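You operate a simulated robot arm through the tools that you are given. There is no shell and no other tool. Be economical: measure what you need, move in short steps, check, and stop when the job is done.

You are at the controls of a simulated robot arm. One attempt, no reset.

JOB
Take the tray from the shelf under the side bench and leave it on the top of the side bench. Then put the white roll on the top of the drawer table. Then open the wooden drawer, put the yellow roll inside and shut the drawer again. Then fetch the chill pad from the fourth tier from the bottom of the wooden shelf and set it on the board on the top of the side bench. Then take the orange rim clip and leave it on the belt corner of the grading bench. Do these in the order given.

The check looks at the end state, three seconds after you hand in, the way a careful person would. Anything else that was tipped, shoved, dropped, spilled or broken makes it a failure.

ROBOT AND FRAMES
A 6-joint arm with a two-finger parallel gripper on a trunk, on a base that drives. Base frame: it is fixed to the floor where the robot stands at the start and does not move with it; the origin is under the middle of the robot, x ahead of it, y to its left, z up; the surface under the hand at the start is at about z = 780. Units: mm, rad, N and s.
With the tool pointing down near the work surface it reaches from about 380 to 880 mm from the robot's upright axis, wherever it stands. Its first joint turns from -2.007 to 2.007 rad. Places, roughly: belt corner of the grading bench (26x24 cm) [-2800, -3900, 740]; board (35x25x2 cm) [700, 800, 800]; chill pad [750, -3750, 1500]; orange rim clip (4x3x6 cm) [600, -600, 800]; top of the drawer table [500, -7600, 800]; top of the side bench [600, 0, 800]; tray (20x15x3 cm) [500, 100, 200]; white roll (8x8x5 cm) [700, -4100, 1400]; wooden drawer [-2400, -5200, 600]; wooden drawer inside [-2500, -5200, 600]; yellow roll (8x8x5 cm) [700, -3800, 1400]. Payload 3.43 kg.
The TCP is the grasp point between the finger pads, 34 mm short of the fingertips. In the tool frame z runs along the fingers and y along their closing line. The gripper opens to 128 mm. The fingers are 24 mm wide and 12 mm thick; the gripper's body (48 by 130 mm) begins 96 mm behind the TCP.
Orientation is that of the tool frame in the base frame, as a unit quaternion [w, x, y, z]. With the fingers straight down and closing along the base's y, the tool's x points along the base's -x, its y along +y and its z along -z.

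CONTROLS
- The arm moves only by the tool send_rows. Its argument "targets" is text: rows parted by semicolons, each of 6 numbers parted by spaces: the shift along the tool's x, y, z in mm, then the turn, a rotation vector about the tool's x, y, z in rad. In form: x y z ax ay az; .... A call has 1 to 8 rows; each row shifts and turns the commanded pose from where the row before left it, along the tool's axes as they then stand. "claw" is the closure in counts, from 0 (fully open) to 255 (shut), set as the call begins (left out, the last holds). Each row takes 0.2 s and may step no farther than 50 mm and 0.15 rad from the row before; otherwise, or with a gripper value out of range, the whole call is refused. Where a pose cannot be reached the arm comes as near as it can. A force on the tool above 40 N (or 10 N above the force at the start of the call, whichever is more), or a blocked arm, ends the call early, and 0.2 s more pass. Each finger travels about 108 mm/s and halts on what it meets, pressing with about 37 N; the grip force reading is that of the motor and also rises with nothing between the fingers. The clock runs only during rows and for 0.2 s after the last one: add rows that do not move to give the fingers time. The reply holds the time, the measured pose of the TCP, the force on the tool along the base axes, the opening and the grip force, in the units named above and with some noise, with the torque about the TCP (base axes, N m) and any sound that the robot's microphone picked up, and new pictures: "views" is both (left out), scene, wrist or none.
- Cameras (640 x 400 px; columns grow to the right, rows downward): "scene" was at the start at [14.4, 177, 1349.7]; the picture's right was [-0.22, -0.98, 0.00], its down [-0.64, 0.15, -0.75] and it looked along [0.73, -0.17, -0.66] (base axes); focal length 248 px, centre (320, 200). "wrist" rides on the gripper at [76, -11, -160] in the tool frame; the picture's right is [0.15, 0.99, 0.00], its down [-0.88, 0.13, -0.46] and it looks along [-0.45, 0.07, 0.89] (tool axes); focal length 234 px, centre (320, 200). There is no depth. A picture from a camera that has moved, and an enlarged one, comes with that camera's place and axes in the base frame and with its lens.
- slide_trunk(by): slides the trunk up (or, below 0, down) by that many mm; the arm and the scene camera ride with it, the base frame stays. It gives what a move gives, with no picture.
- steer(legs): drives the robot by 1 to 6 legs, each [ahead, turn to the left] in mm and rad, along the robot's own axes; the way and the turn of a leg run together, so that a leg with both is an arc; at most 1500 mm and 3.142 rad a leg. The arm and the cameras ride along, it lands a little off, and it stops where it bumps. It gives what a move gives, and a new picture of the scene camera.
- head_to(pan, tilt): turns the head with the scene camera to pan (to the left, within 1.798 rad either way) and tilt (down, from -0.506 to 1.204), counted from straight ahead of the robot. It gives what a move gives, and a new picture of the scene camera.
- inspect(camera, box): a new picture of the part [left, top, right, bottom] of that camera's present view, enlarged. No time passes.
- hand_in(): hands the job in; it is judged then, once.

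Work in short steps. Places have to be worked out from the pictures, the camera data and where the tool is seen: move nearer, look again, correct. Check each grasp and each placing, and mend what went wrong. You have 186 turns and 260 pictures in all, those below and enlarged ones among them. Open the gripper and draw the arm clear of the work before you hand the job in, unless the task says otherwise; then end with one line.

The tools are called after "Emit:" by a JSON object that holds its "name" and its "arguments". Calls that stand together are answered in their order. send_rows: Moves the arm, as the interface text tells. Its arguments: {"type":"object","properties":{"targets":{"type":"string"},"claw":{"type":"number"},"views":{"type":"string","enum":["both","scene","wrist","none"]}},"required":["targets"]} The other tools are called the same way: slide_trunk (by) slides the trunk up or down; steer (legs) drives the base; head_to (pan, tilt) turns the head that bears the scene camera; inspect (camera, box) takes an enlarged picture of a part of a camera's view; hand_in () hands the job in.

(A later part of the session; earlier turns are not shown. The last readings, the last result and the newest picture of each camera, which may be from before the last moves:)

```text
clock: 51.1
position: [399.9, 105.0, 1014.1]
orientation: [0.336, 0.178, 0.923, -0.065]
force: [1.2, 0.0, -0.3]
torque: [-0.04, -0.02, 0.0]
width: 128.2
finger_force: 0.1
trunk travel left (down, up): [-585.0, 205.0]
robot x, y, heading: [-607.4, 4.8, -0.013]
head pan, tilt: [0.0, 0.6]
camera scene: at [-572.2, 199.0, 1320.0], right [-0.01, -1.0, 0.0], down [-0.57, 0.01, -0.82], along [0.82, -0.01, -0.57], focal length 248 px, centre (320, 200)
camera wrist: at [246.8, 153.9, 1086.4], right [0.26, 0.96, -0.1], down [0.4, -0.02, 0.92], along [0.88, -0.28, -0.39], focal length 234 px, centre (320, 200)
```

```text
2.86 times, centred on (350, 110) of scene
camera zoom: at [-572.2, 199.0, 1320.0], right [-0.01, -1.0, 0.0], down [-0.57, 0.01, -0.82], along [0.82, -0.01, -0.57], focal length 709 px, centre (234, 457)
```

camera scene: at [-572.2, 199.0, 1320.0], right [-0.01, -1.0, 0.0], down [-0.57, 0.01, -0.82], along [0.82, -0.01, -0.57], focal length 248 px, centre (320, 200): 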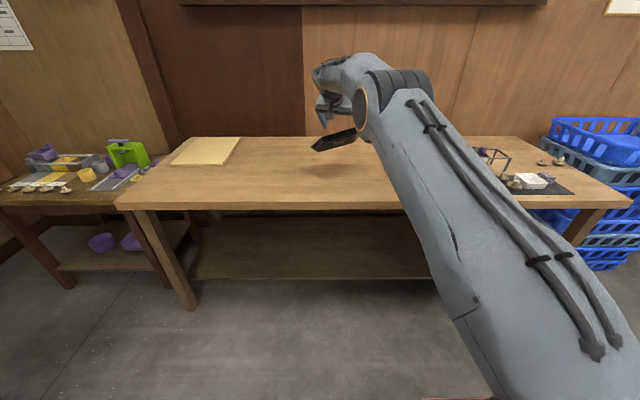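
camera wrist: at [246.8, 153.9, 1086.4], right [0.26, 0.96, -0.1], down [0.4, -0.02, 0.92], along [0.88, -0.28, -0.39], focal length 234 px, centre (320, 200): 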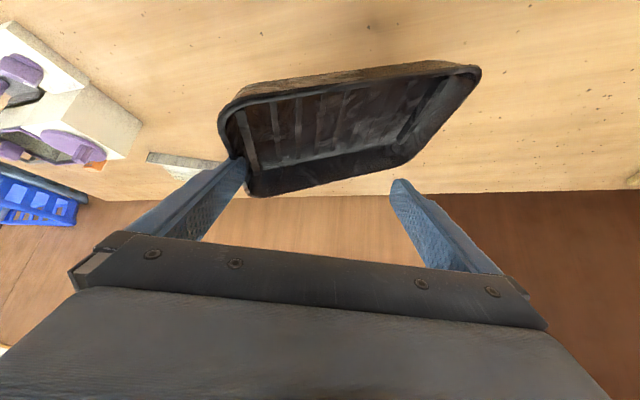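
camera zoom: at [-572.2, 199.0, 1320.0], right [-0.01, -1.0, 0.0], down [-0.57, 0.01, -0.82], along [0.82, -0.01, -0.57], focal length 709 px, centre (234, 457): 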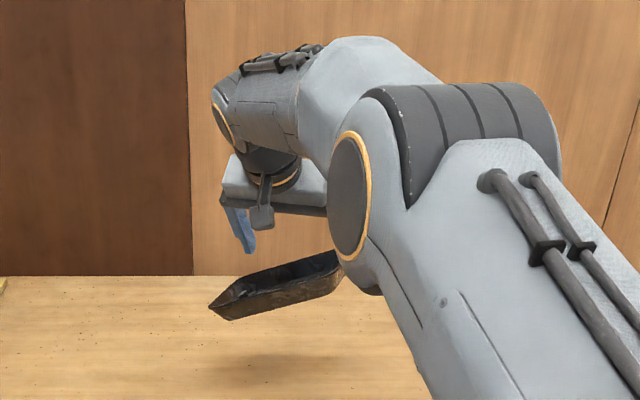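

The tray hangs on the outer finger only. I set it down again and then try to free the finger sideways.

Emit:
{"name": "send_rows", "arguments": {"targets": "26 0 31 0 0 0; 26 0 31 0 0 0; 26 0 31 0 0 0; 10 0 12 0 0 0; 10 0 12 0 0 0; 6 0 7 0 0 0; 6 0 7 0 0 0; 4 0 5 0 0 0", "views": "wrist"}}

Emit:
{"name": "inspect", "arguments": {"camera": "scene", "box": [260, 90, 420, 190]}}

Emit:
{"name": "inspect", "arguments": {"camera": "wrist", "box": [190, 80, 350, 210]}}

```text
clock: 53.0
position: [399.7, 105.5, 837.3]
orientation: [0.337, 0.178, 0.922, -0.065]
force: [0.0, -0.2, 1.2]
torque: [0.1, 0.03, 0.11]
width: 127.9
finger_force: 0.0
trunk travel left (down, up): [-585.0, 205.0]
robot x, y, heading: [-609.5, 3.5, -0.011]
head pan, tilt: [0.0, 0.6]
camera wrist: at [247.3, 153.9, 910.2], right [0.26, 0.96, -0.09], down [0.4, -0.02, 0.92], along [0.88, -0.28, -0.39], focal length 234 px, centre (320, 200)
```

wrist: 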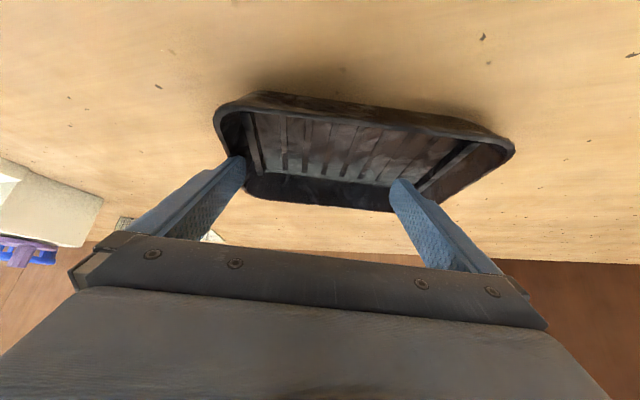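

```text
4.00 times, centred on (340, 140) of scene
camera zoom: at [-572.5, 198.9, 1320.0], right [-0.01, -1.0, 0.0], down [-0.56, 0.01, -0.83], along [0.83, -0.01, -0.56], focal length 993 px, centre (240, 440)
```

zoom: 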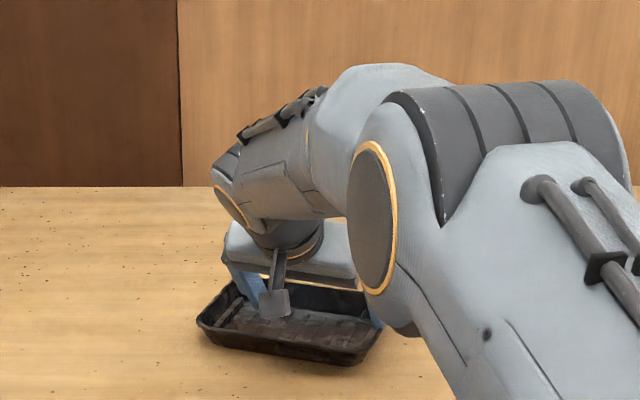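

```text
3.08 times, centred on (270, 145) of wrist
camera zoom: at [247.3, 153.9, 910.2], right [0.26, 0.96, -0.09], down [0.4, -0.02, 0.92], along [0.88, -0.28, -0.39], focal length 720 px, centre (474, 369)
```

zoom: 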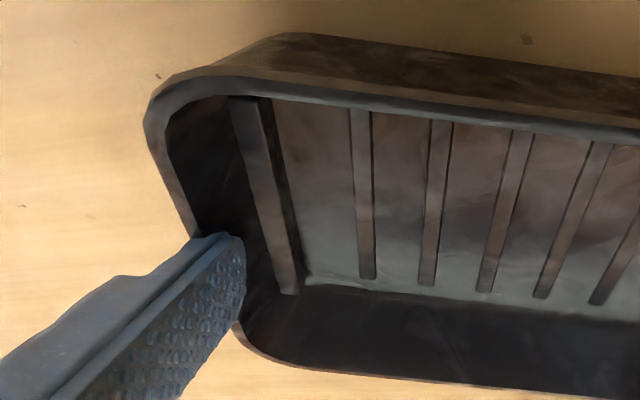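

The outer finger's tip seems inside the wall. I ease it 15 mm toward the tray's interior and compare.

Emit:
{"name": "send_rows", "arguments": {"targets": "0 5 0 0 0 0; 0 5 0 0 0 0; 0 5 0 0 0 0; 0 0 0 0 0 0", "views": "wrist"}}

Emit:
{"name": "inspect", "arguments": {"camera": "wrist", "box": [190, 80, 350, 210]}}

```text
clock: 54.0
position: [405.4, 117.3, 836.2]
orientation: [0.336, 0.178, 0.923, -0.066]
force: [0.9, 0.2, -0.4]
torque: [0.1, -0.01, -0.05]
width: 127.9
finger_force: 0.2
trunk travel left (down, up): [-585.0, 205.0]
robot x, y, heading: [-605.8, 4.6, -0.016]
head pan, tilt: [0.0, 0.6]
camera wrist: at [252.8, 167.9, 910.1], right [0.26, 0.96, -0.09], down [0.4, -0.02, 0.92], along [0.88, -0.28, -0.39], focal length 234 px, centre (320, 200)
```

wrist: 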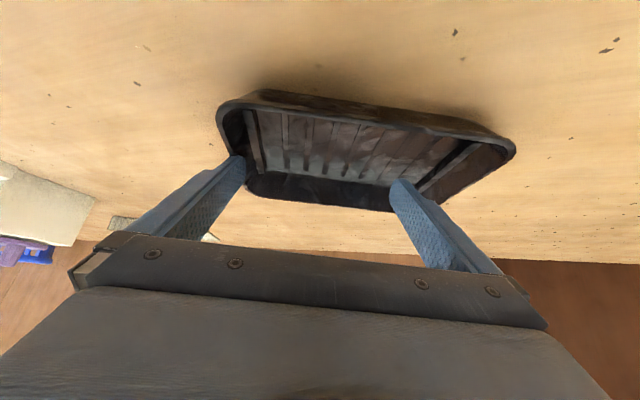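

```text
3.08 times, centred on (270, 145) of wrist
camera zoom: at [252.8, 167.9, 910.1], right [0.26, 0.96, -0.09], down [0.4, -0.02, 0.92], along [0.88, -0.28, -0.39], focal length 720 px, centre (474, 369)
```

zoom: 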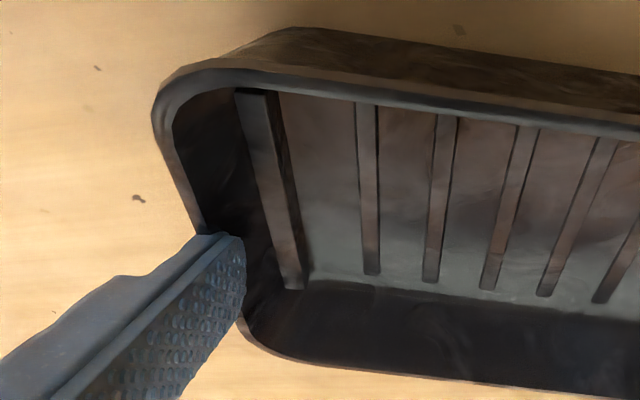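

The tray moves with the finger, so its wall is wedged on the outer finger. I'll press the inner finger onto the tray floor to hold the tray, then roll so that the outer finger pulls out; first I press down.

Emit:
{"name": "send_rows", "arguments": {"targets": "2.6 0 3.1 0 0 0; 2.6 0 3.1 0 0 0; 2.6 0 3.1 0 0 0; 2.6 0 3.1 0 0 0", "views": "none"}}

```text
clock: 55.0
position: [405.2, 119.9, 824.7]
orientation: [0.339, 0.178, 0.921, -0.064]
force: [5.0, 2.8, 26.3]
torque: [-1.34, 0.15, 0.56]
width: 124.7
finger_force: 0.0
trunk travel left (down, up): [-585.0, 205.0]
robot x, y, heading: [-607.8, 3.1, -0.012]
head pan, tilt: [0.0, 0.6]
```

The outer finger is bearing the load (torque). I look at it.

Emit:
{"name": "inspect", "arguments": {"camera": "wrist", "box": [190, 80, 450, 240]}}

```text
2.46 times, centred on (320, 160) of wrist
camera zoom: at [252.0, 168.2, 897.6], right [0.26, 0.96, -0.09], down [0.4, -0.02, 0.92], along [0.88, -0.28, -0.38], focal length 576 px, centre (320, 298)
```

zoom: 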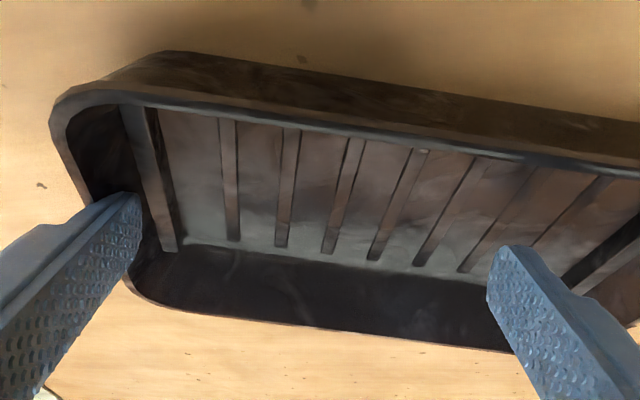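

The outer finger is inside the wall, jammed in its slope. I roll about the inner fingertip, keeping that one pressed on the floor.

Emit:
{"name": "send_rows", "arguments": {"targets": "0 3.4 -2 0.1 0 0; 0 3.4 -4 0.1 0 0; 0 3.4 -6 0.1 0 0; 0 0 0 0 0 0", "views": "wrist"}}

Emit:
{"name": "inspect", "arguments": {"camera": "wrist", "box": [190, 80, 450, 240]}}

```text
clock: 56.0
position: [366.6, 126.2, 830.2]
orientation: [0.306, 0.227, 0.902, -0.202]
force: [3.6, 2.6, 15.1]
torque: [0.81, -0.86, -0.08]
width: 128.1
finger_force: 0.1
out of reach, approached as far as the arm can: row 2, 3
trunk travel left (down, up): [-585.0, 205.0]
robot x, y, heading: [-606.5, 6.1, -0.011]
head pan, tilt: [0.0, 0.6]
camera wrist: at [233.6, 219.6, 900.5], right [0.42, 0.85, -0.32], down [0.48, 0.09, 0.87], along [0.77, -0.52, -0.37], focal length 234 px, centre (320, 200)
```

wrist: 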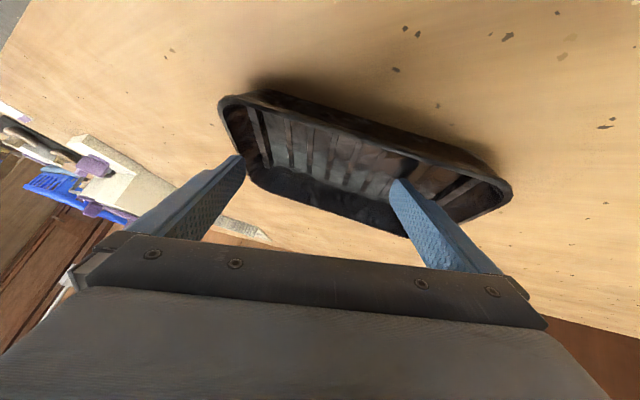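

```text
2.46 times, centred on (320, 160) of wrist
camera zoom: at [233.6, 219.6, 900.5], right [0.42, 0.85, -0.32], down [0.48, 0.09, 0.87], along [0.77, -0.52, -0.37], focal length 576 px, centre (320, 298)
```

zoom: 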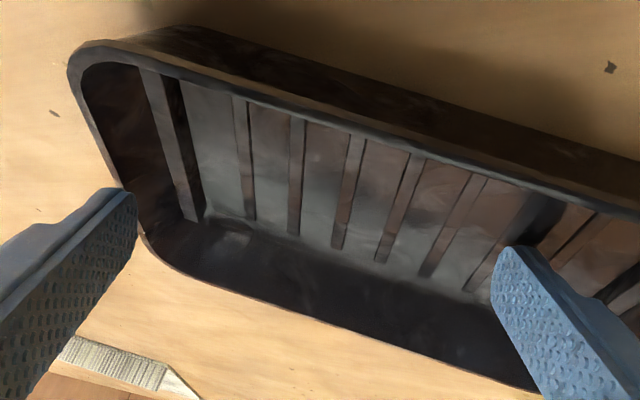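

The inner finger is pressing and the outer has rolled up. I lift 40 mm vertically and check whether the tray stays.

Emit:
{"name": "send_rows", "arguments": {"targets": "-6.4 -2.3 -7.3 0 0 0; -6.4 -2.3 -7.3 0 0 0; -6.4 -2.3 -7.3 0 0 0; -6.4 -2.3 -7.3 0 0 0; 0 0 0 0 0 0", "views": "wrist"}}

Emit:
{"name": "inspect", "arguments": {"camera": "scene", "box": [260, 90, 420, 190]}}

```text
clock: 57.1
position: [367.8, 125.9, 867.5]
orientation: [0.306, 0.227, 0.902, -0.203]
force: [0.5, 0.1, 0.2]
torque: [0.0, 0.01, -0.02]
width: 128.0
finger_force: 0.1
trunk travel left (down, up): [-585.0, 205.0]
robot x, y, heading: [-607.2, 3.3, -0.014]
head pan, tilt: [0.0, 0.6]
camera wrist: at [235.1, 218.5, 939.2], right [0.42, 0.85, -0.32], down [0.48, 0.08, 0.87], along [0.77, -0.52, -0.38], focal length 234 px, centre (320, 200)
```

wrist: 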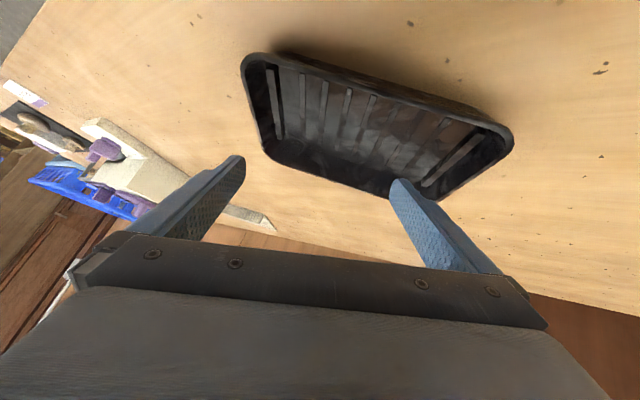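

```text
4.00 times, centred on (340, 140) of scene
camera zoom: at [-572.4, 198.9, 1320.0], right [-0.01, -1.0, 0.0], down [-0.56, 0.01, -0.83], along [0.82, -0.01, -0.56], focal length 993 px, centre (240, 440)
```

zoom: 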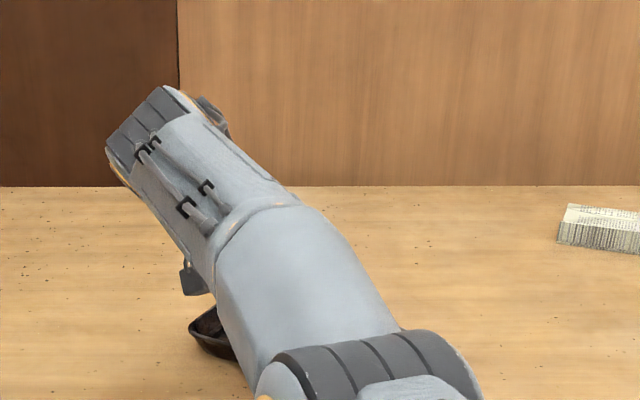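

The tray is free of the finger and lies on the bench. I raise the trunk for a purely vertical retreat.

Emit:
{"name": "slide_trunk", "arguments": {"by": 200}}

Emit:
{"name": "steer", "arguments": {"legs": [[-600, 0]]}}

Emit:
{"name": "inspect", "arguments": {"camera": "scene", "box": [190, 90, 510, 290]}}

```text
clock: 59.3
position: [315.0, 126.3, 1069.2]
orientation: [0.307, 0.227, 0.902, -0.202]
force: [0.1, -0.4, -0.4]
torque: [0.03, 0.02, -0.01]
width: 128.1
finger_force: 0.1
trunk travel left (down, up): [-785.0, 5.0]
robot x, y, heading: [-605.9, 4.8, -0.009]
head pan, tilt: [0.0, 0.6]
```

```text
clock: 62.7
position: [-273.9, 126.9, 1068.6]
orientation: [0.306, 0.23, 0.901, -0.204]
force: [0.8, 0.1, -0.7]
torque: [-0.02, -0.01, -0.01]
width: 127.9
finger_force: 0.0
trunk travel left (down, up): [-785.0, 5.0]
robot x, y, heading: [-1197.4, 13.5, -0.02]
head pan, tilt: [0.0, 0.6]
camera scene: at [-1217.8, 209.3, 1520.0], right [-0.02, -1.0, 0.0], down [-0.56, 0.01, -0.83], along [0.82, -0.02, -0.56], focal length 248 px, centre (320, 200)
```

scene: 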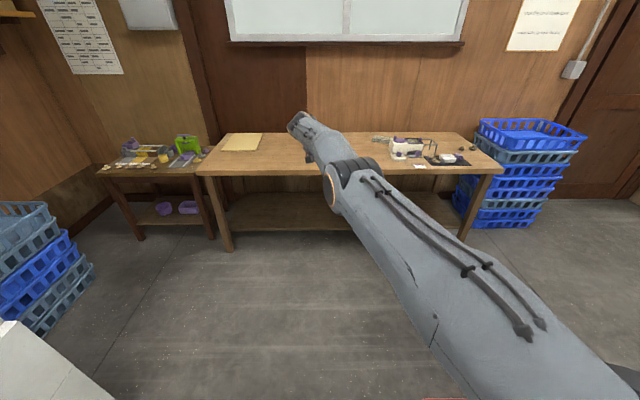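

```text
2.00 times, centred on (350, 190) of scene
camera zoom: at [-1217.8, 209.3, 1520.0], right [-0.02, -1.0, 0.0], down [-0.56, 0.01, -0.83], along [0.82, -0.02, -0.56], focal length 496 px, centre (260, 220)
```

zoom: 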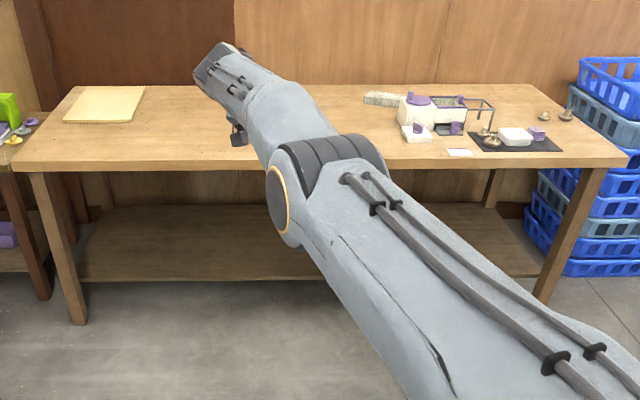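

I bring the arm back to a compact tool-down pose and then check the tray.

Emit:
{"name": "send_rows", "arguments": {"targets": "0 0 0 -0.1 0 0; 0 0 0 -0.1 0 0; 0 0 0 -0.1 0 0; 28.4 -15 -23.8 0 0 0; 28.4 -15 -23.8 0 0 0; 28.4 -15 -23.8 0 0 0; 28.4 -15 -23.8 0 0 0; 28.4 -15 -23.8 0 0 0", "views": "none"}}

Emit:
{"name": "send_rows", "arguments": {"targets": "28.4 -15 -23.8 0 0 0; 28.4 -15 -23.8 0 0 0; 28.4 -15 -23.8 0 0.1 0; 0 0 0 0 0.15 0; 0 0 0 0 0.15 0; 0 0 0 0 0.15 0;  0 0 0 0 0.15 0", "views": "scene"}}

```text
clock: 64.5
position: [-477.4, 131.4, 1068.0]
orientation: [0.337, 0.181, 0.922, -0.065]
force: [0.1, -0.2, 0.2]
torque: [-0.01, -0.02, -0.01]
width: 127.9
finger_force: 0.1
trunk travel left (down, up): [-785.0, 5.0]
robot x, y, heading: [-1198.2, 9.1, -0.019]
head pan, tilt: [0.0, 0.6]
```

```text
clock: 66.1
position: [-596.3, 130.3, 1069.9]
orientation: [-0.001, 0.193, 0.981, 0.0]
force: [-0.8, 0.8, 0.1]
torque: [-0.03, -0.09, -0.02]
width: 127.8
finger_force: 0.0
trunk travel left (down, up): [-785.0, 5.0]
robot x, y, heading: [-1197.8, 9.8, -0.024]
head pan, tilt: [0.0, 0.6]
camera scene: at [-1218.4, 209.3, 1520.0], right [-0.02, -1.0, 0.0], down [-0.56, 0.01, -0.83], along [0.83, -0.02, -0.56], focal length 248 px, centre (320, 200)
```

scene: 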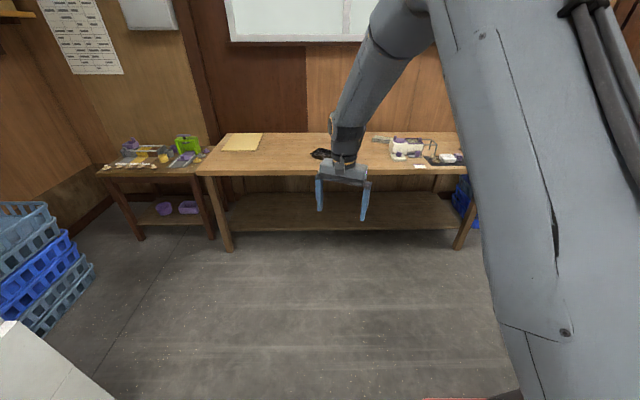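

The tray rests on the bench. Now to the wooden shelf: I turn right, and look before driving.

Emit:
{"name": "steer", "arguments": {"legs": [[0, -1.55]]}}

Emit:
{"name": "inspect", "arguments": {"camera": "scene", "box": [0, 0, 480, 300]}}

```text
clock: 70.2
position: [-1069.6, -587.5, 1069.1]
orientation: [0.0, 0.826, 0.564, 0.0]
force: [0.1, 0.0, 0.6]
torque: [0.03, 0.01, 0.0]
width: 127.8
finger_force: 0.0
trunk travel left (down, up): [-785.0, 5.0]
robot x, y, heading: [-1200.8, 13.0, -1.574]
head pan, tilt: [0.0, 0.6]
camera scene: at [-1002.7, 37.4, 1520.0], right [-1.0, 0.0, 0.0], down [0.0, 0.56, -0.83], along [0.0, -0.83, -0.56], focal length 248 px, centre (320, 200)
```

scene: 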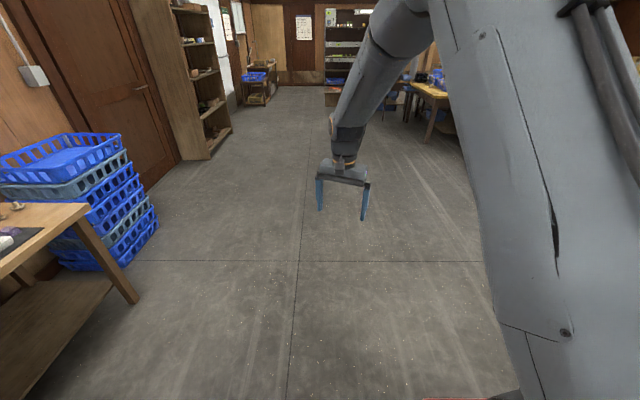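

```text
1.33 times, centred on (240, 150) of scene
camera zoom: at [-1002.7, 37.4, 1520.0], right [-1.0, 0.0, 0.0], down [0.0, 0.56, -0.83], along [0.0, -0.83, -0.56], focal length 331 px, centre (427, 267)
```

zoom: 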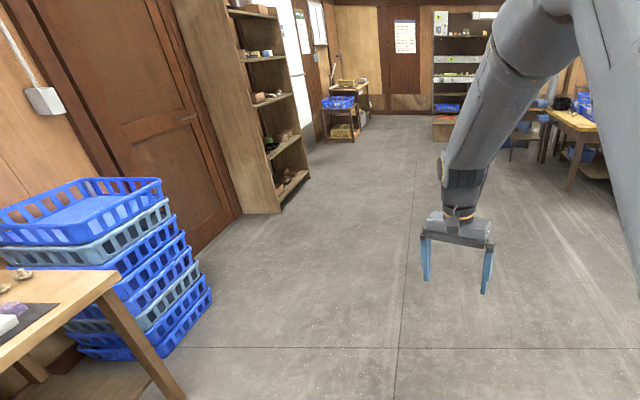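

The way ahead is clear; the shelf's front is near x≈590, y from -3290. I drive down and turn to face it.

Emit:
{"name": "steer", "arguments": {"legs": [[1500, 0], [1500, 0], [850, 0], [0, 1.57]]}}

Emit:
{"name": "head_to", "arguments": {"pan": 0.1, "tilt": 0.15}}

```text
clock: 92.7
position: [-597.3, -3724.9, 1069.1]
orientation: [0.0, 0.194, 0.981, 0.0]
force: [-0.2, -0.6, -0.1]
torque: [-0.01, -0.01, -0.01]
width: 128.2
finger_force: 0.0
trunk travel left (down, up): [-785.0, 5.0]
robot x, y, heading: [-1200.0, -3842.2, -0.024]
head pan, tilt: [0.0, 0.6]
camera scene: at [-1219.8, -3646.2, 1520.0], right [-0.02, -1.0, 0.0], down [-0.56, 0.01, -0.83], along [0.82, -0.02, -0.56], focal length 248 px, centre (320, 200)
```

scene: 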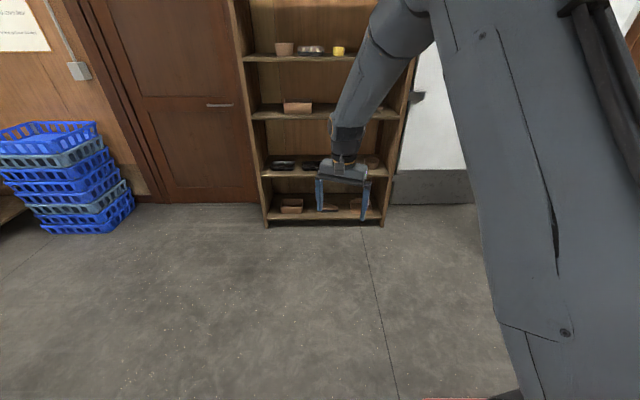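

```text
clock: 93.6
position: [-598.1, -3724.6, 1068.8]
orientation: [0.0, 0.193, 0.981, 0.001]
force: [-0.3, 0.9, 0.7]
torque: [0.02, 0.0, 0.01]
width: 128.0
finger_force: 0.1
trunk travel left (down, up): [-785.0, 5.0]
robot x, y, heading: [-1200.0, -3841.7, -0.022]
head pan, tilt: [0.099, 0.15]
camera scene: at [-1215.8, -3637.1, 1561.4], right [0.08, -1.0, 0.0], down [-0.15, -0.01, -0.99], along [0.99, 0.08, -0.15], focal length 248 px, centre (320, 200)
```

scene: 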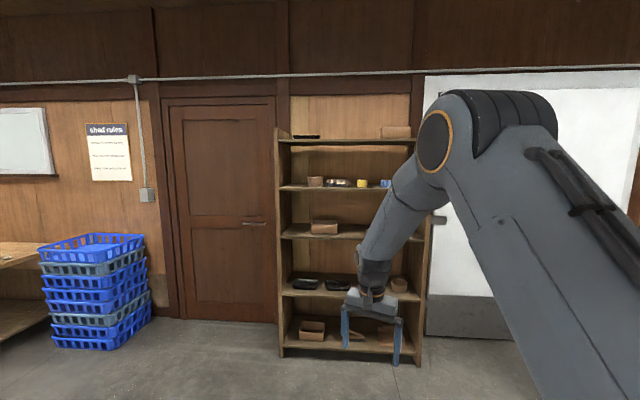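

The fourth tier is at row ~187. I enlarge it.

Emit:
{"name": "inspect", "arguments": {"camera": "scene", "box": [270, 120, 430, 220]}}

```text
4.00 times, centred on (350, 170) of scene
camera zoom: at [-1215.8, -3637.1, 1561.4], right [0.08, -1.0, 0.0], down [-0.15, -0.01, -0.99], along [0.99, 0.08, -0.15], focal length 993 px, centre (200, 320)
```

zoom: 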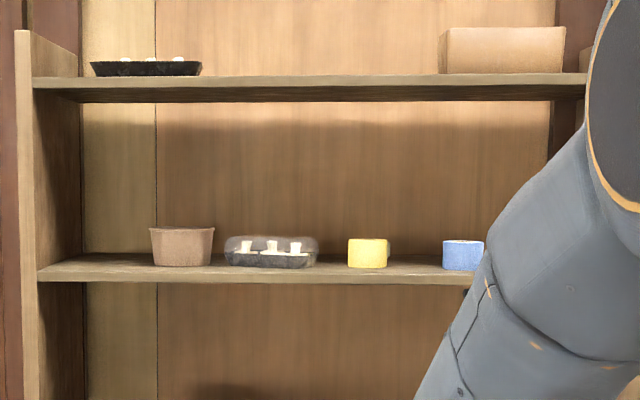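

The yellow roll is at about (700, -3801, 1404). I bring the tool horizontal pointing at the shelf, raise it, and lower its sideways offset.

Emit:
{"name": "send_rows", "arguments": {"targets": "0 0 0 0 0 -0.13; 0 0 0 0 0 -0.13; 0 0 0 0 0 -0.13; 0 0 0 0 -0.15 0; 0 0 0 0 -0.15 0; 0 0 0 0 -0.15 0; 0 0 0 0 -0.15 0; 0 0 0 0 -0.15 0", "views": "none"}}

Emit:
{"name": "send_rows", "arguments": {"targets": "-40 0 0 0 -0.15 0; -40 0 0 0 -0.15 0; -40 0 0 0 -0.15 0; -40 0 0 0 -0.15 0; -40 0 0 0 -0.15 0; -45 0 0 0 -0.07 0; -45 0 0 0 0 0;-45 0 0 0 0 0", "views": "both"}}

```text
clock: 95.4
position: [-606.8, -3744.2, 1061.4]
orientation: [0.297, 0.092, 0.95, -0.009]
force: [2.1, 1.8, 0.4]
torque: [-0.12, 0.22, -0.04]
width: 127.9
finger_force: 0.1
out of reach, approached as far as the arm can: row 7, 8
trunk travel left (down, up): [-785.0, 5.0]
robot x, y, heading: [-1199.9, -3843.2, -0.02]
head pan, tilt: [0.099, 0.15]
```

```text
clock: 97.2
position: [-465.1, -3726.9, 1357.8]
orientation: [0.667, -0.003, 0.745, -0.019]
force: [-0.1, -0.8, -0.3]
torque: [0.03, 0.01, -0.02]
width: 127.8
finger_force: 0.0
trunk travel left (down, up): [-785.0, 5.0]
robot x, y, heading: [-1203.0, -3840.8, -0.024]
head pan, tilt: [0.099, 0.15]
camera scene: at [-1215.5, -3637.0, 1561.5], right [0.08, -1.0, 0.0], down [-0.15, -0.01, -0.99], along [0.99, 0.08, -0.15], focal length 248 px, centre (320, 200)
camera wrist: at [-632.5, -3737.4, 1301.2], right [0.0, 0.98, -0.18], down [-0.35, 0.17, 0.92], along [0.94, 0.06, 0.35], focal length 234 px, centre (320, 200)
```

scene: 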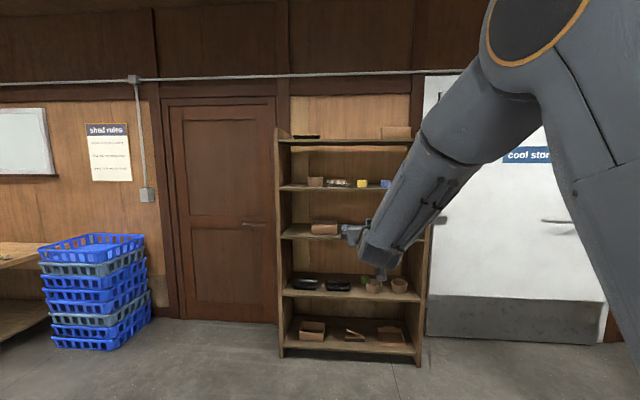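
wrist: 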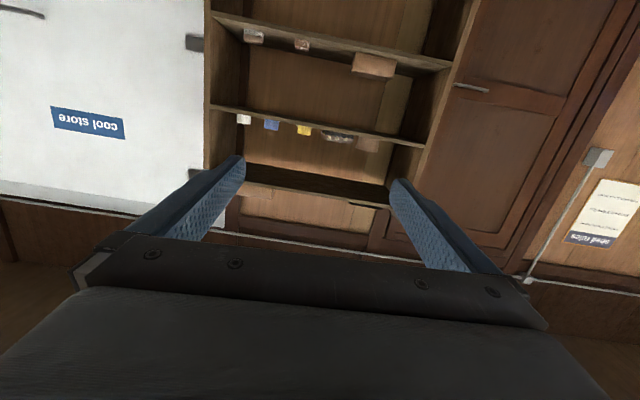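

The white roll is the rightmost, at about (700, -4125, 1408). I drive nearer to the shelf, staying clear of its front.

Emit:
{"name": "steer", "arguments": {"legs": [[0, -0.26], [860, 0], [0, 0.26]]}}

Emit:
{"name": "send_rows", "arguments": {"targets": "-40 0 0 0 0.14 0; -40 0 0 0 0.14 0; -40 0 0 0 0.14 0; 0 0 0 0 0 0", "views": "both"}}

```text
clock: 103.5
position: [362.9, -3964.4, 1358.6]
orientation: [0.667, -0.003, 0.744, -0.018]
force: [0.2, 0.6, -0.4]
torque: [0.03, 0.01, -0.02]
width: 127.8
finger_force: 0.0
trunk travel left (down, up): [-785.0, 5.0]
robot x, y, heading: [-368.7, -4082.7, -0.024]
head pan, tilt: [0.099, 0.15]
camera scene: at [-386.3, -3874.7, 1561.5], right [0.08, -1.0, 0.0], down [-0.15, -0.01, -0.99], along [0.99, 0.08, -0.15], focal length 248 px, centre (320, 200)
```

scene: 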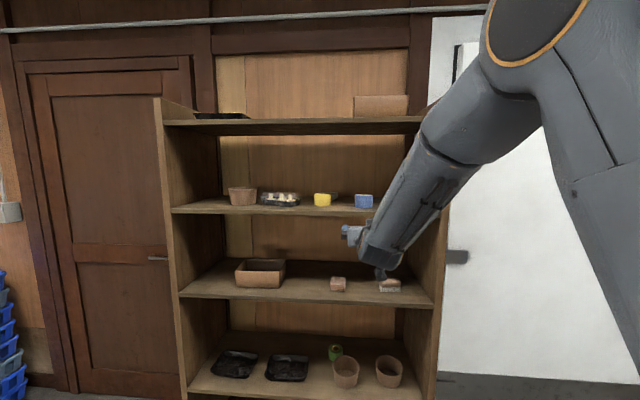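

```text
clock: 104.5
position: [393.5, -3962.2, 1475.8]
orientation: [0.5, -0.005, 0.866, -0.023]
force: [-0.8, 0.6, -1.1]
torque: [-0.06, -0.13, -0.1]
width: 128.1
finger_force: 0.0
trunk travel left (down, up): [-785.0, 5.0]
robot x, y, heading: [-374.8, -4078.3, -0.019]
head pan, tilt: [0.099, 0.15]
camera scene: at [-386.3, -3874.6, 1561.5], right [0.08, -1.0, 0.0], down [-0.15, -0.01, -0.99], along [0.99, 0.08, -0.15], focal length 248 px, centre (320, 200)
camera wrist: at [217.6, -3970.0, 1489.9], right [-0.06, 0.98, -0.17], down [0.05, 0.17, 0.98], along [1.0, 0.05, -0.06], focal length 234 px, centre (320, 200)
```

scene: 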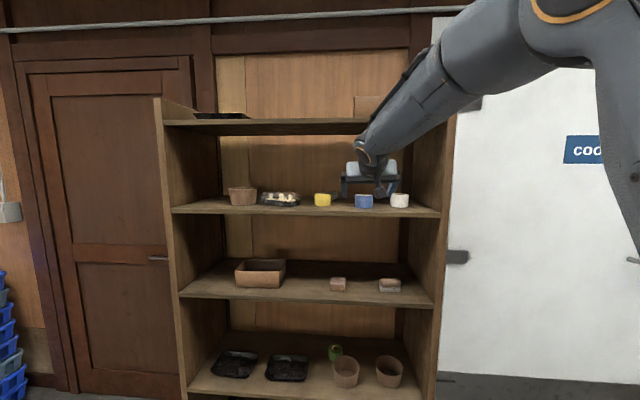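
wrist: 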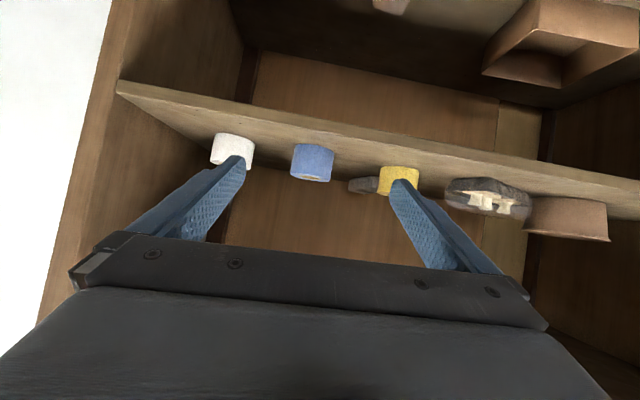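

White roll triangulates to about (672, -4128, 1402). I move to in front of it.

Emit:
{"name": "send_rows", "arguments": {"targets": "-7.3 -32.4 30 0 0 0; -7.3 -32.4 30 0 0 0; -7.3 -32.4 30 0 0 0; -7.3 -32.4 30 0 0 0; -7.3 -32.4 30 0 0 0; 0 0 0 0 0 0", "views": "both"}}

```text
clock: 105.9
position: [536.7, -4128.1, 1433.2]
orientation: [0.496, 0.0, 0.868, -0.018]
force: [0.7, 0.8, 0.5]
torque: [-0.02, 0.01, 0.05]
width: 128.3
finger_force: 0.0
trunk travel left (down, up): [-785.0, 5.0]
robot x, y, heading: [-371.2, -4081.1, -0.018]
head pan, tilt: [0.099, 0.15]
camera scene: at [-386.0, -3874.9, 1561.5], right [0.08, -1.0, 0.0], down [-0.15, -0.01, -0.99], along [0.99, 0.08, -0.15], focal length 248 px, centre (320, 200)
camera wrist: at [360.9, -4135.7, 1448.7], right [-0.06, 0.99, -0.16], down [0.05, 0.16, 0.99], along [1.0, 0.05, -0.06], focal length 234 px, centre (320, 200)
```

scene: 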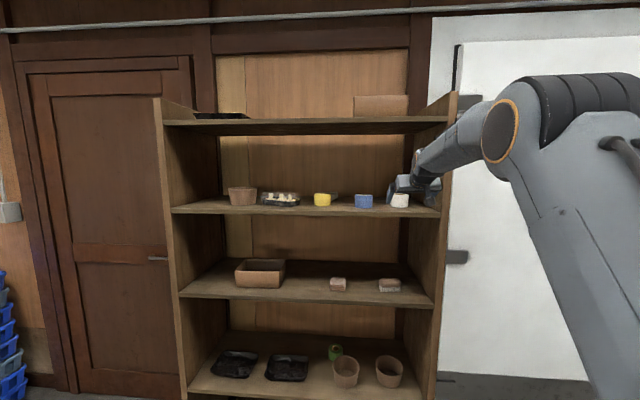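
wrist: 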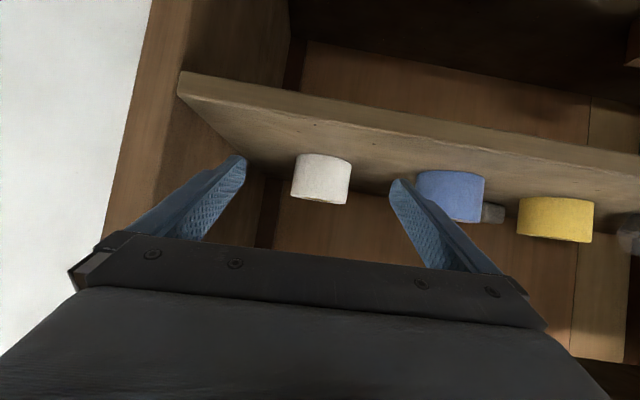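

Roll estimated at (678, -4125, 1400), centred between the fingers. I lower to grasp height, then drive forward with the base.

Emit:
{"name": "send_rows", "arguments": {"targets": "10 1 6 0 0 0; 10 1 6 0 0 0; 0 0 0 0 0 0", "views": "none"}}

Emit:
{"name": "steer", "arguments": {"legs": [[90, 0]]}}

Emit:
{"name": "send_rows", "arguments": {"targets": "0 0 0 0 0 0", "views": "wrist"}}

```text
clock: 106.7
position: [537.6, -4127.0, 1409.7]
orientation: [0.497, 0.0, 0.867, -0.018]
force: [0.0, -0.6, 0.2]
torque: [-0.03, 0.0, -0.01]
width: 128.0
finger_force: 0.0
trunk travel left (down, up): [-785.0, 5.0]
robot x, y, heading: [-369.7, -4082.5, -0.017]
head pan, tilt: [0.099, 0.15]
```

```text
clock: 107.8
position: [628.1, -4130.6, 1409.5]
orientation: [0.497, 0.002, 0.867, -0.019]
force: [-0.8, -0.1, -0.1]
torque: [0.0, -0.08, -0.01]
width: 127.8
finger_force: 0.0
trunk travel left (down, up): [-785.0, 5.0]
robot x, y, heading: [-280.5, -4083.4, -0.024]
head pan, tilt: [0.099, 0.15]
camera scene: at [-294.8, -3876.6, 1561.5], right [0.08, -1.0, 0.0], down [-0.15, -0.01, -0.99], along [0.99, 0.08, -0.15], focal length 248 px, centre (320, 200)
```

scene: 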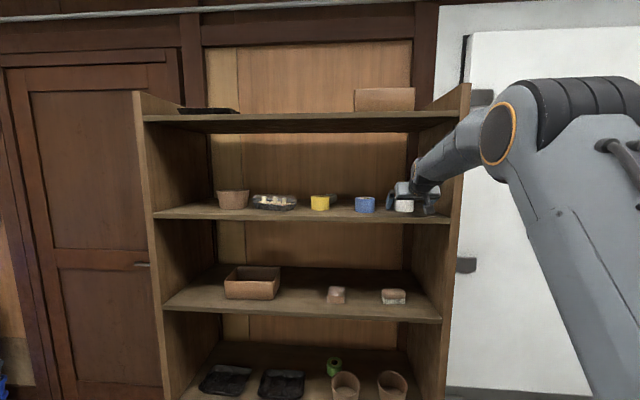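

```text
clock: 108.2
position: [626.6, -4130.3, 1410.2]
orientation: [0.497, 0.002, 0.868, -0.019]
force: [0.5, 0.6, -0.3]
torque: [-0.02, 0.0, -0.03]
width: 127.9
finger_force: 0.2
trunk travel left (down, up): [-785.0, 5.0]
robot x, y, heading: [-276.9, -4080.3, -0.022]
head pan, tilt: [0.099, 0.15]
camera wrist: at [452.2, -4137.8, 1425.3], right [-0.05, 0.99, -0.16], down [0.05, 0.16, 0.99], along [1.0, 0.04, -0.06], focal length 234 px, centre (320, 200)
```

wrist: 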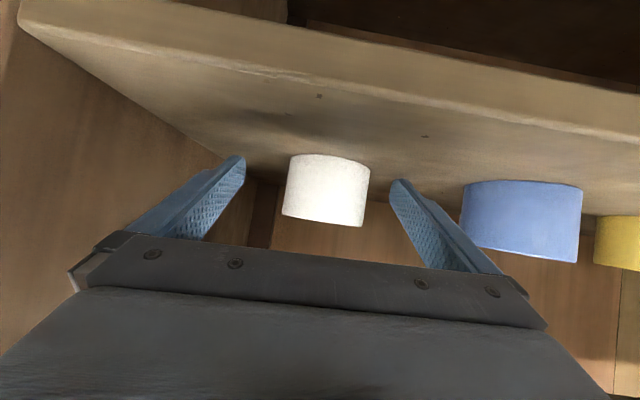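

Roll at x≈680, y≈-4122. I advance 52 mm, shifting 6 mm left, then close.

Emit:
{"name": "send_rows", "arguments": {"targets": "-13 3.5 22 0 0 0; -13 3.5 22 0 0 0; 0 0 0 0 0 0", "views": "wrist"}}

```text
clock: 109.0
position: [677.4, -4125.0, 1410.0]
orientation: [0.498, 0.001, 0.867, -0.019]
force: [0.6, 1.3, 2.3]
torque: [0.09, -0.07, 0.03]
width: 127.8
finger_force: 0.1
trunk travel left (down, up): [-785.0, 5.0]
robot x, y, heading: [-278.8, -4082.0, -0.019]
head pan, tilt: [0.099, 0.15]
camera wrist: at [502.5, -4132.0, 1425.2], right [-0.05, 0.99, -0.16], down [0.05, 0.16, 0.99], along [1.0, 0.04, -0.06], focal length 234 px, centre (320, 200)
```

wrist: 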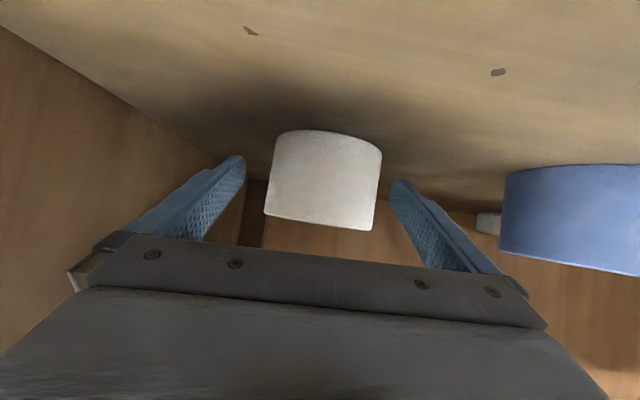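

The roll is between the pads. I close.

Emit:
{"name": "send_rows", "arguments": {"targets": "0 0 0 0 0 0; 0 0 0 0 0 0; 0 0 0 0 0 0; 0 0 0 0 0 0", "claw": 255, "views": "wrist"}}

```text
clock: 110.0
position: [677.7, -4124.1, 1409.3]
orientation: [0.497, 0.0, 0.868, -0.018]
force: [-0.3, 0.1, 0.6]
torque: [0.0, 0.0, -0.01]
width: 71.7
finger_force: 36.6
trunk travel left (down, up): [-785.0, 5.0]
robot x, y, heading: [-277.3, -4077.8, -0.026]
head pan, tilt: [0.099, 0.15]
camera wrist: at [502.5, -4132.3, 1425.0], right [-0.05, 0.99, -0.16], down [0.05, 0.16, 0.99], along [1.0, 0.04, -0.06], focal length 234 px, centre (320, 200)
```

wrist: 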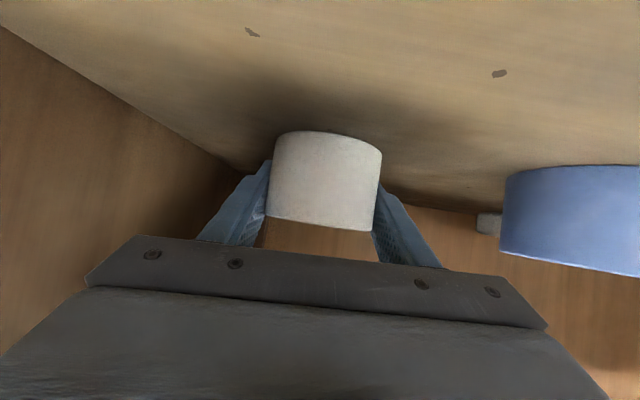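

Gripped at 71.7 mm. I lift 50 mm and drive back out.

Emit:
{"name": "send_rows", "arguments": {"targets": "-21.6 -1 -12.5 0 0 0; -21.6 -1 -12.5 0 0 0; 0 0 0 0 0 0", "views": "none"}}

Emit:
{"name": "steer", "arguments": {"legs": [[-700, 0]]}}

Emit:
{"name": "inspect", "arguments": {"camera": "scene", "box": [270, 130, 470, 270]}}

```text
clock: 110.8
position: [679.2, -4123.6, 1459.7]
orientation: [0.497, 0.0, 0.867, -0.018]
force: [0.8, 0.3, -0.4]
torque: [0.01, -0.02, 0.0]
width: 71.6
finger_force: 37.0
trunk travel left (down, up): [-785.0, 5.0]
robot x, y, heading: [-278.8, -4082.9, -0.024]
head pan, tilt: [0.099, 0.15]
```

```text
clock: 114.5
position: [-0.7, -4120.3, 1457.9]
orientation: [0.497, 0.009, 0.867, -0.023]
force: [1.5, -0.3, -0.5]
torque: [-0.01, -0.01, 0.0]
width: 71.5
finger_force: 37.1
trunk travel left (down, up): [-785.0, 5.0]
robot x, y, heading: [-962.1, -4061.9, -0.046]
head pan, tilt: [0.099, 0.15]
camera scene: at [-970.9, -3855.4, 1561.5], right [0.06, -1.0, 0.0], down [-0.15, -0.01, -0.99], along [0.99, 0.06, -0.15], focal length 248 px, centre (320, 200)
```

scene: 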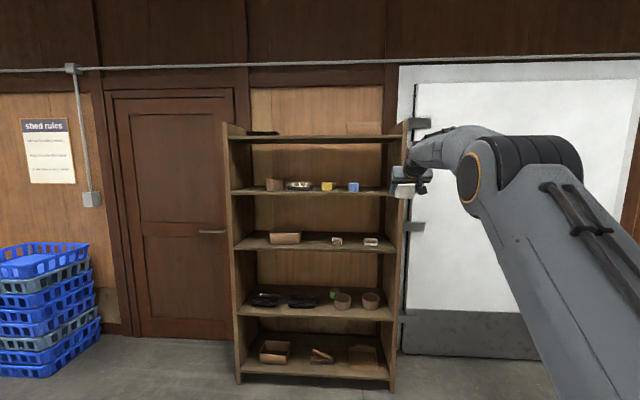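

```text
2.86 times, centred on (370, 200) of scene
camera zoom: at [-970.9, -3855.4, 1561.5], right [0.06, -1.0, 0.0], down [-0.15, -0.01, -0.99], along [0.99, 0.06, -0.15], focal length 709 px, centre (177, 200)
```

zoom: 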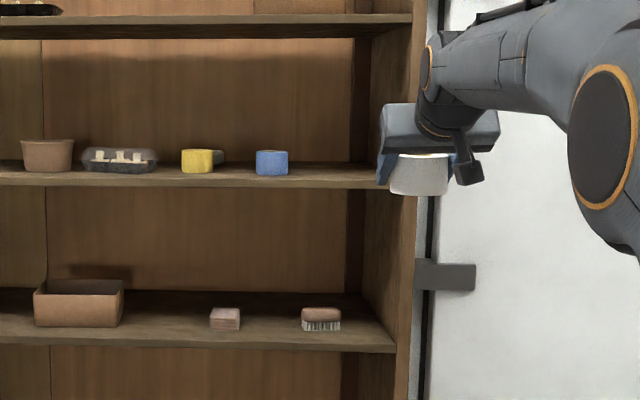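

White roll is held. I pull the arm in, then turn toward the drawer table and look.

Emit:
{"name": "send_rows", "arguments": {"targets": "25 0 -32 0 0 0; 25 0 -32 0 0 0; 25 0 -32 0 0 0; 25 0 -32 0 0 0; 25 0 -32 0 0 0; 25 0 -32 0 0 0; 25 0 -32 0 0 0", "views": "none"}}

Emit:
{"name": "steer", "arguments": {"legs": [[0, -1.52]]}}

Emit:
{"name": "head_to", "arguments": {"pan": 0.35, "tilt": 0.35}}

```text
clock: 116.2
position: [-283.1, -4110.5, 1424.0]
orientation: [0.496, 0.008, 0.868, -0.023]
force: [0.7, 0.9, -2.0]
torque: [0.02, -0.02, 0.04]
width: 71.3
finger_force: 37.0
trunk travel left (down, up): [-785.0, 5.0]
robot x, y, heading: [-960.1, -4060.0, -0.039]
head pan, tilt: [0.099, 0.15]
```

```text
clock: 120.3
position: [-986.8, -4737.5, 1422.9]
orientation: [0.342, 0.609, 0.617, -0.362]
force: [-0.2, -1.5, 0.0]
torque: [-0.03, 0.01, 0.04]
width: 71.3
finger_force: 37.2
trunk travel left (down, up): [-785.0, 5.0]
robot x, y, heading: [-957.3, -4063.6, -1.578]
head pan, tilt: [0.099, 0.15]
camera scene: at [-754.7, -4041.2, 1561.5], right [-1.0, -0.09, 0.0], down [-0.01, 0.15, -0.99], along [0.09, -0.98, -0.15], focal length 248 px, centre (320, 200)
```

scene: 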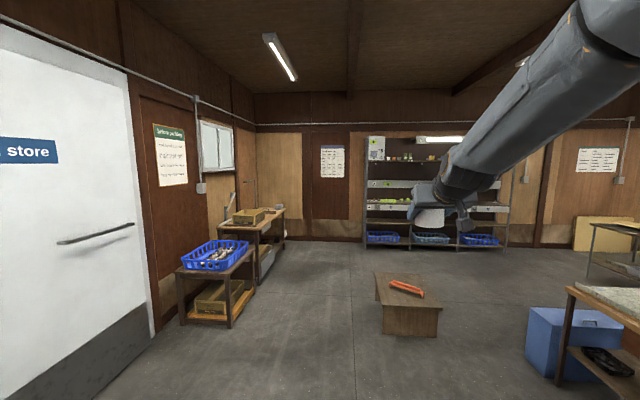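

```text
clock: 121.1
position: [-985.4, -4737.1, 1422.6]
orientation: [0.341, 0.61, 0.617, -0.362]
force: [0.5, -0.1, -1.5]
torque: [-0.03, -0.01, -0.02]
width: 71.3
finger_force: 37.2
trunk travel left (down, up): [-785.0, 5.0]
robot x, y, heading: [-960.6, -4061.1, -1.578]
head pan, tilt: [0.351, 0.351]
camera scene: at [-731.9, -4036.6, 1542.8], right [-0.94, -0.34, 0.0], down [-0.12, 0.32, -0.94], along [0.32, -0.88, -0.34], focal length 248 px, centre (320, 200)
```

scene: 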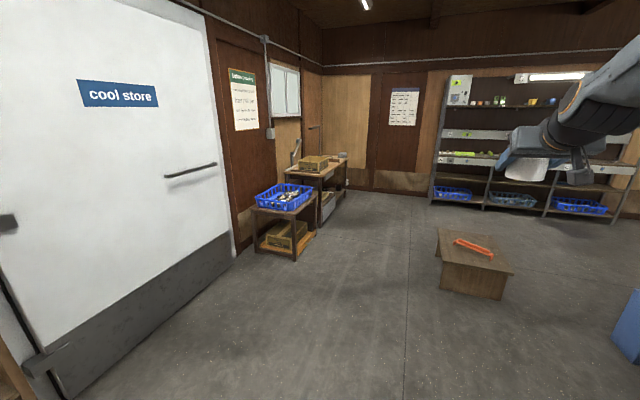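

I enlarge the two small tables on the left to identify the drawer table.

Emit:
{"name": "inspect", "arguments": {"camera": "scene", "box": [230, 130, 370, 270]}}

```text
2.86 times, centred on (300, 200) of scene
camera zoom: at [-731.9, -4036.6, 1542.8], right [-0.94, -0.34, 0.0], down [-0.12, 0.32, -0.94], along [0.32, -0.88, -0.34], focal length 709 px, centre (377, 200)
```

zoom: 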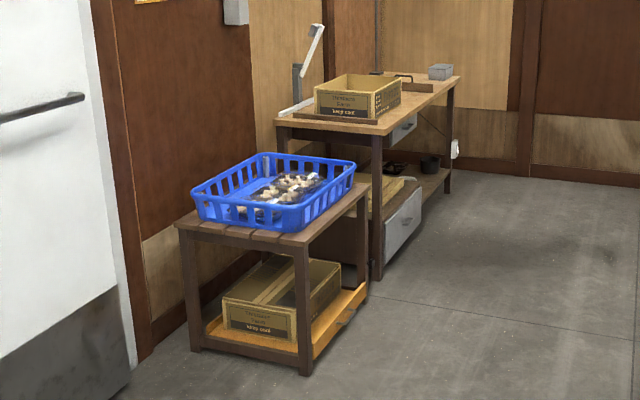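

The drawer table is the far one: front edge x≈240, y from -6730 to -8100. I drive there along a clear lane and turn to face it.

Emit:
{"name": "steer", "arguments": {"legs": [[0, 0.157], [1500, 0], [1500, 0], [300, 0], [0, 1.42]]}}

Emit:
{"name": "head_to", "arguments": {"pan": 0.0, "tilt": 0.6}}

```text
clock: 141.4
position: [252.4, -7341.8, 1424.3]
orientation: [0.498, -0.011, 0.867, -0.012]
force: [-0.3, -0.7, -0.9]
torque: [-0.02, 0.0, 0.01]
width: 71.2
finger_force: 36.9
trunk travel left (down, up): [-785.0, 5.0]
robot x, y, heading: [-423.7, -7322.8, 0.007]
head pan, tilt: [0.351, 0.351]
camera scene: at [-450.5, -7095.8, 1542.8], right [0.35, -0.94, 0.0], down [-0.32, -0.12, -0.94], along [0.88, 0.33, -0.34], focal length 248 px, centre (320, 200)
```

scene: 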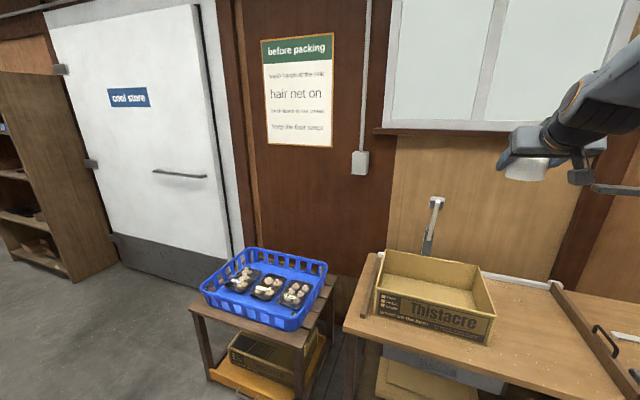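

```text
clock: 142.2
position: [253.1, -7342.8, 1422.8]
orientation: [0.497, -0.011, 0.868, -0.012]
force: [-0.3, -0.2, -1.5]
torque: [-0.04, 0.01, 0.0]
width: 71.3
finger_force: 36.9
trunk travel left (down, up): [-785.0, 5.0]
robot x, y, heading: [-423.2, -7326.7, 0.01]
head pan, tilt: [0.0, 0.6]
camera scene: at [-449.3, -7127.7, 1520.1], right [0.01, -1.0, 0.0], down [-0.56, 0.0, -0.83], along [0.83, 0.01, -0.56], focal length 248 px, centre (320, 200)
```

scene: 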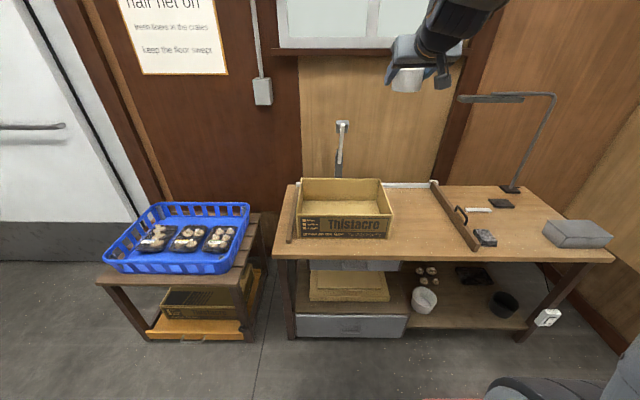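

There is free top between the crate and the wooden strip, around (400, -7575). I shift the arm over there high up, then lower the trunk.

Emit:
{"name": "send_rows", "arguments": {"targets": "-9.6 -33.3 18.4 0 0 0; -9.6 -33.3 18.4 0 0 0; -9.6 -33.3 18.4 0 0 0; -9.6 -33.3 18.4 0 0 0; -9.6 -33.3 18.4 0 0 0; -9.6 -33.3 18.4 0 0 0; -9.6 -33.3 18.4 0 0 0", "views": "none"}}

Emit:
{"name": "slide_trunk", "arguments": {"by": -400}}

Emit:
{"name": "slide_trunk", "arguments": {"by": -110}}

Emit:
{"name": "send_rows", "arguments": {"targets": "0 0 0 0 0 0", "views": "both"}}

```text
clock: 143.8
position: [401.1, -7572.5, 1424.4]
orientation: [0.497, -0.013, 0.867, -0.01]
force: [-0.6, -0.5, -0.8]
torque: [-0.02, -0.03, -0.02]
width: 70.9
finger_force: 37.7
trunk travel left (down, up): [-785.0, 5.0]
robot x, y, heading: [-427.5, -7322.5, 0.002]
head pan, tilt: [0.0, 0.6]
```

```text
clock: 147.6
position: [400.1, -7573.1, 1022.7]
orientation: [0.497, -0.011, 0.868, -0.011]
force: [0.8, -0.3, -1.1]
torque: [-0.01, -0.01, -0.01]
width: 70.9
finger_force: 36.9
trunk travel left (down, up): [-385.0, 405.0]
robot x, y, heading: [-422.2, -7322.6, 0.008]
head pan, tilt: [0.0, 0.6]
```

```text
clock: 149.0
position: [399.3, -7574.3, 913.4]
orientation: [0.497, -0.012, 0.868, -0.011]
force: [-0.5, 1.1, -1.4]
torque: [-0.04, -0.02, 0.0]
width: 71.1
finger_force: 37.1
trunk travel left (down, up): [-275.0, 515.0]
robot x, y, heading: [-425.2, -7323.2, 0.008]
head pan, tilt: [0.0, 0.6]
```

```text
clock: 149.4
position: [399.9, -7573.3, 912.3]
orientation: [0.497, -0.011, 0.868, -0.011]
force: [-0.4, 0.5, -0.5]
torque: [-0.01, -0.01, -0.02]
width: 71.3
finger_force: 36.8
trunk travel left (down, up): [-275.0, 515.0]
robot x, y, heading: [-422.3, -7325.7, 0.008]
head pan, tilt: [0.0, 0.6]
camera scene: at [-307.4, -7126.8, 1010.0], right [0.01, -1.0, 0.0], down [-0.56, 0.0, -0.83], along [0.82, 0.01, -0.57], focal length 248 px, centre (320, 200)
camera wrist: at [224.6, -7586.2, 929.2], right [-0.08, 0.98, -0.16], down [0.05, 0.16, 0.99], along [1.0, 0.07, -0.06], focal length 234 px, centre (320, 200)
```

scene: 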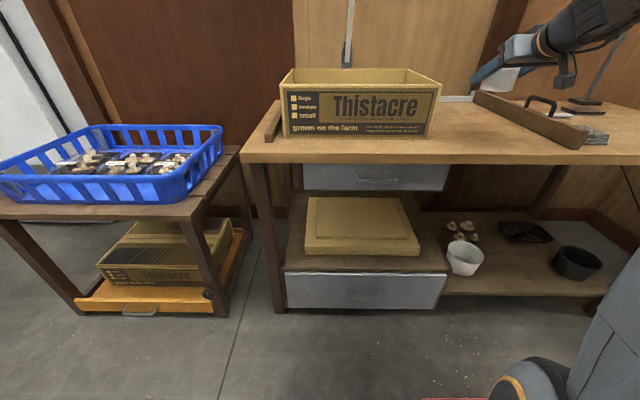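
wrist: 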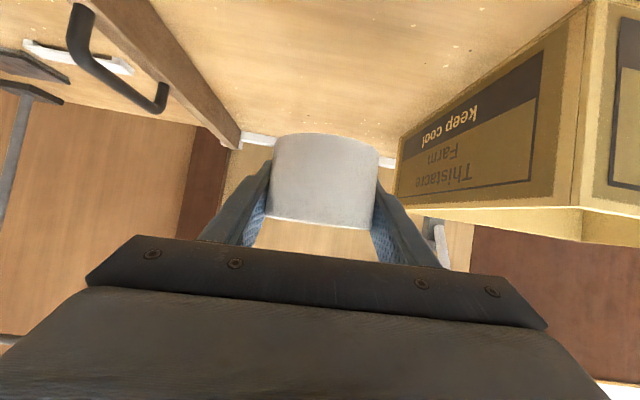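

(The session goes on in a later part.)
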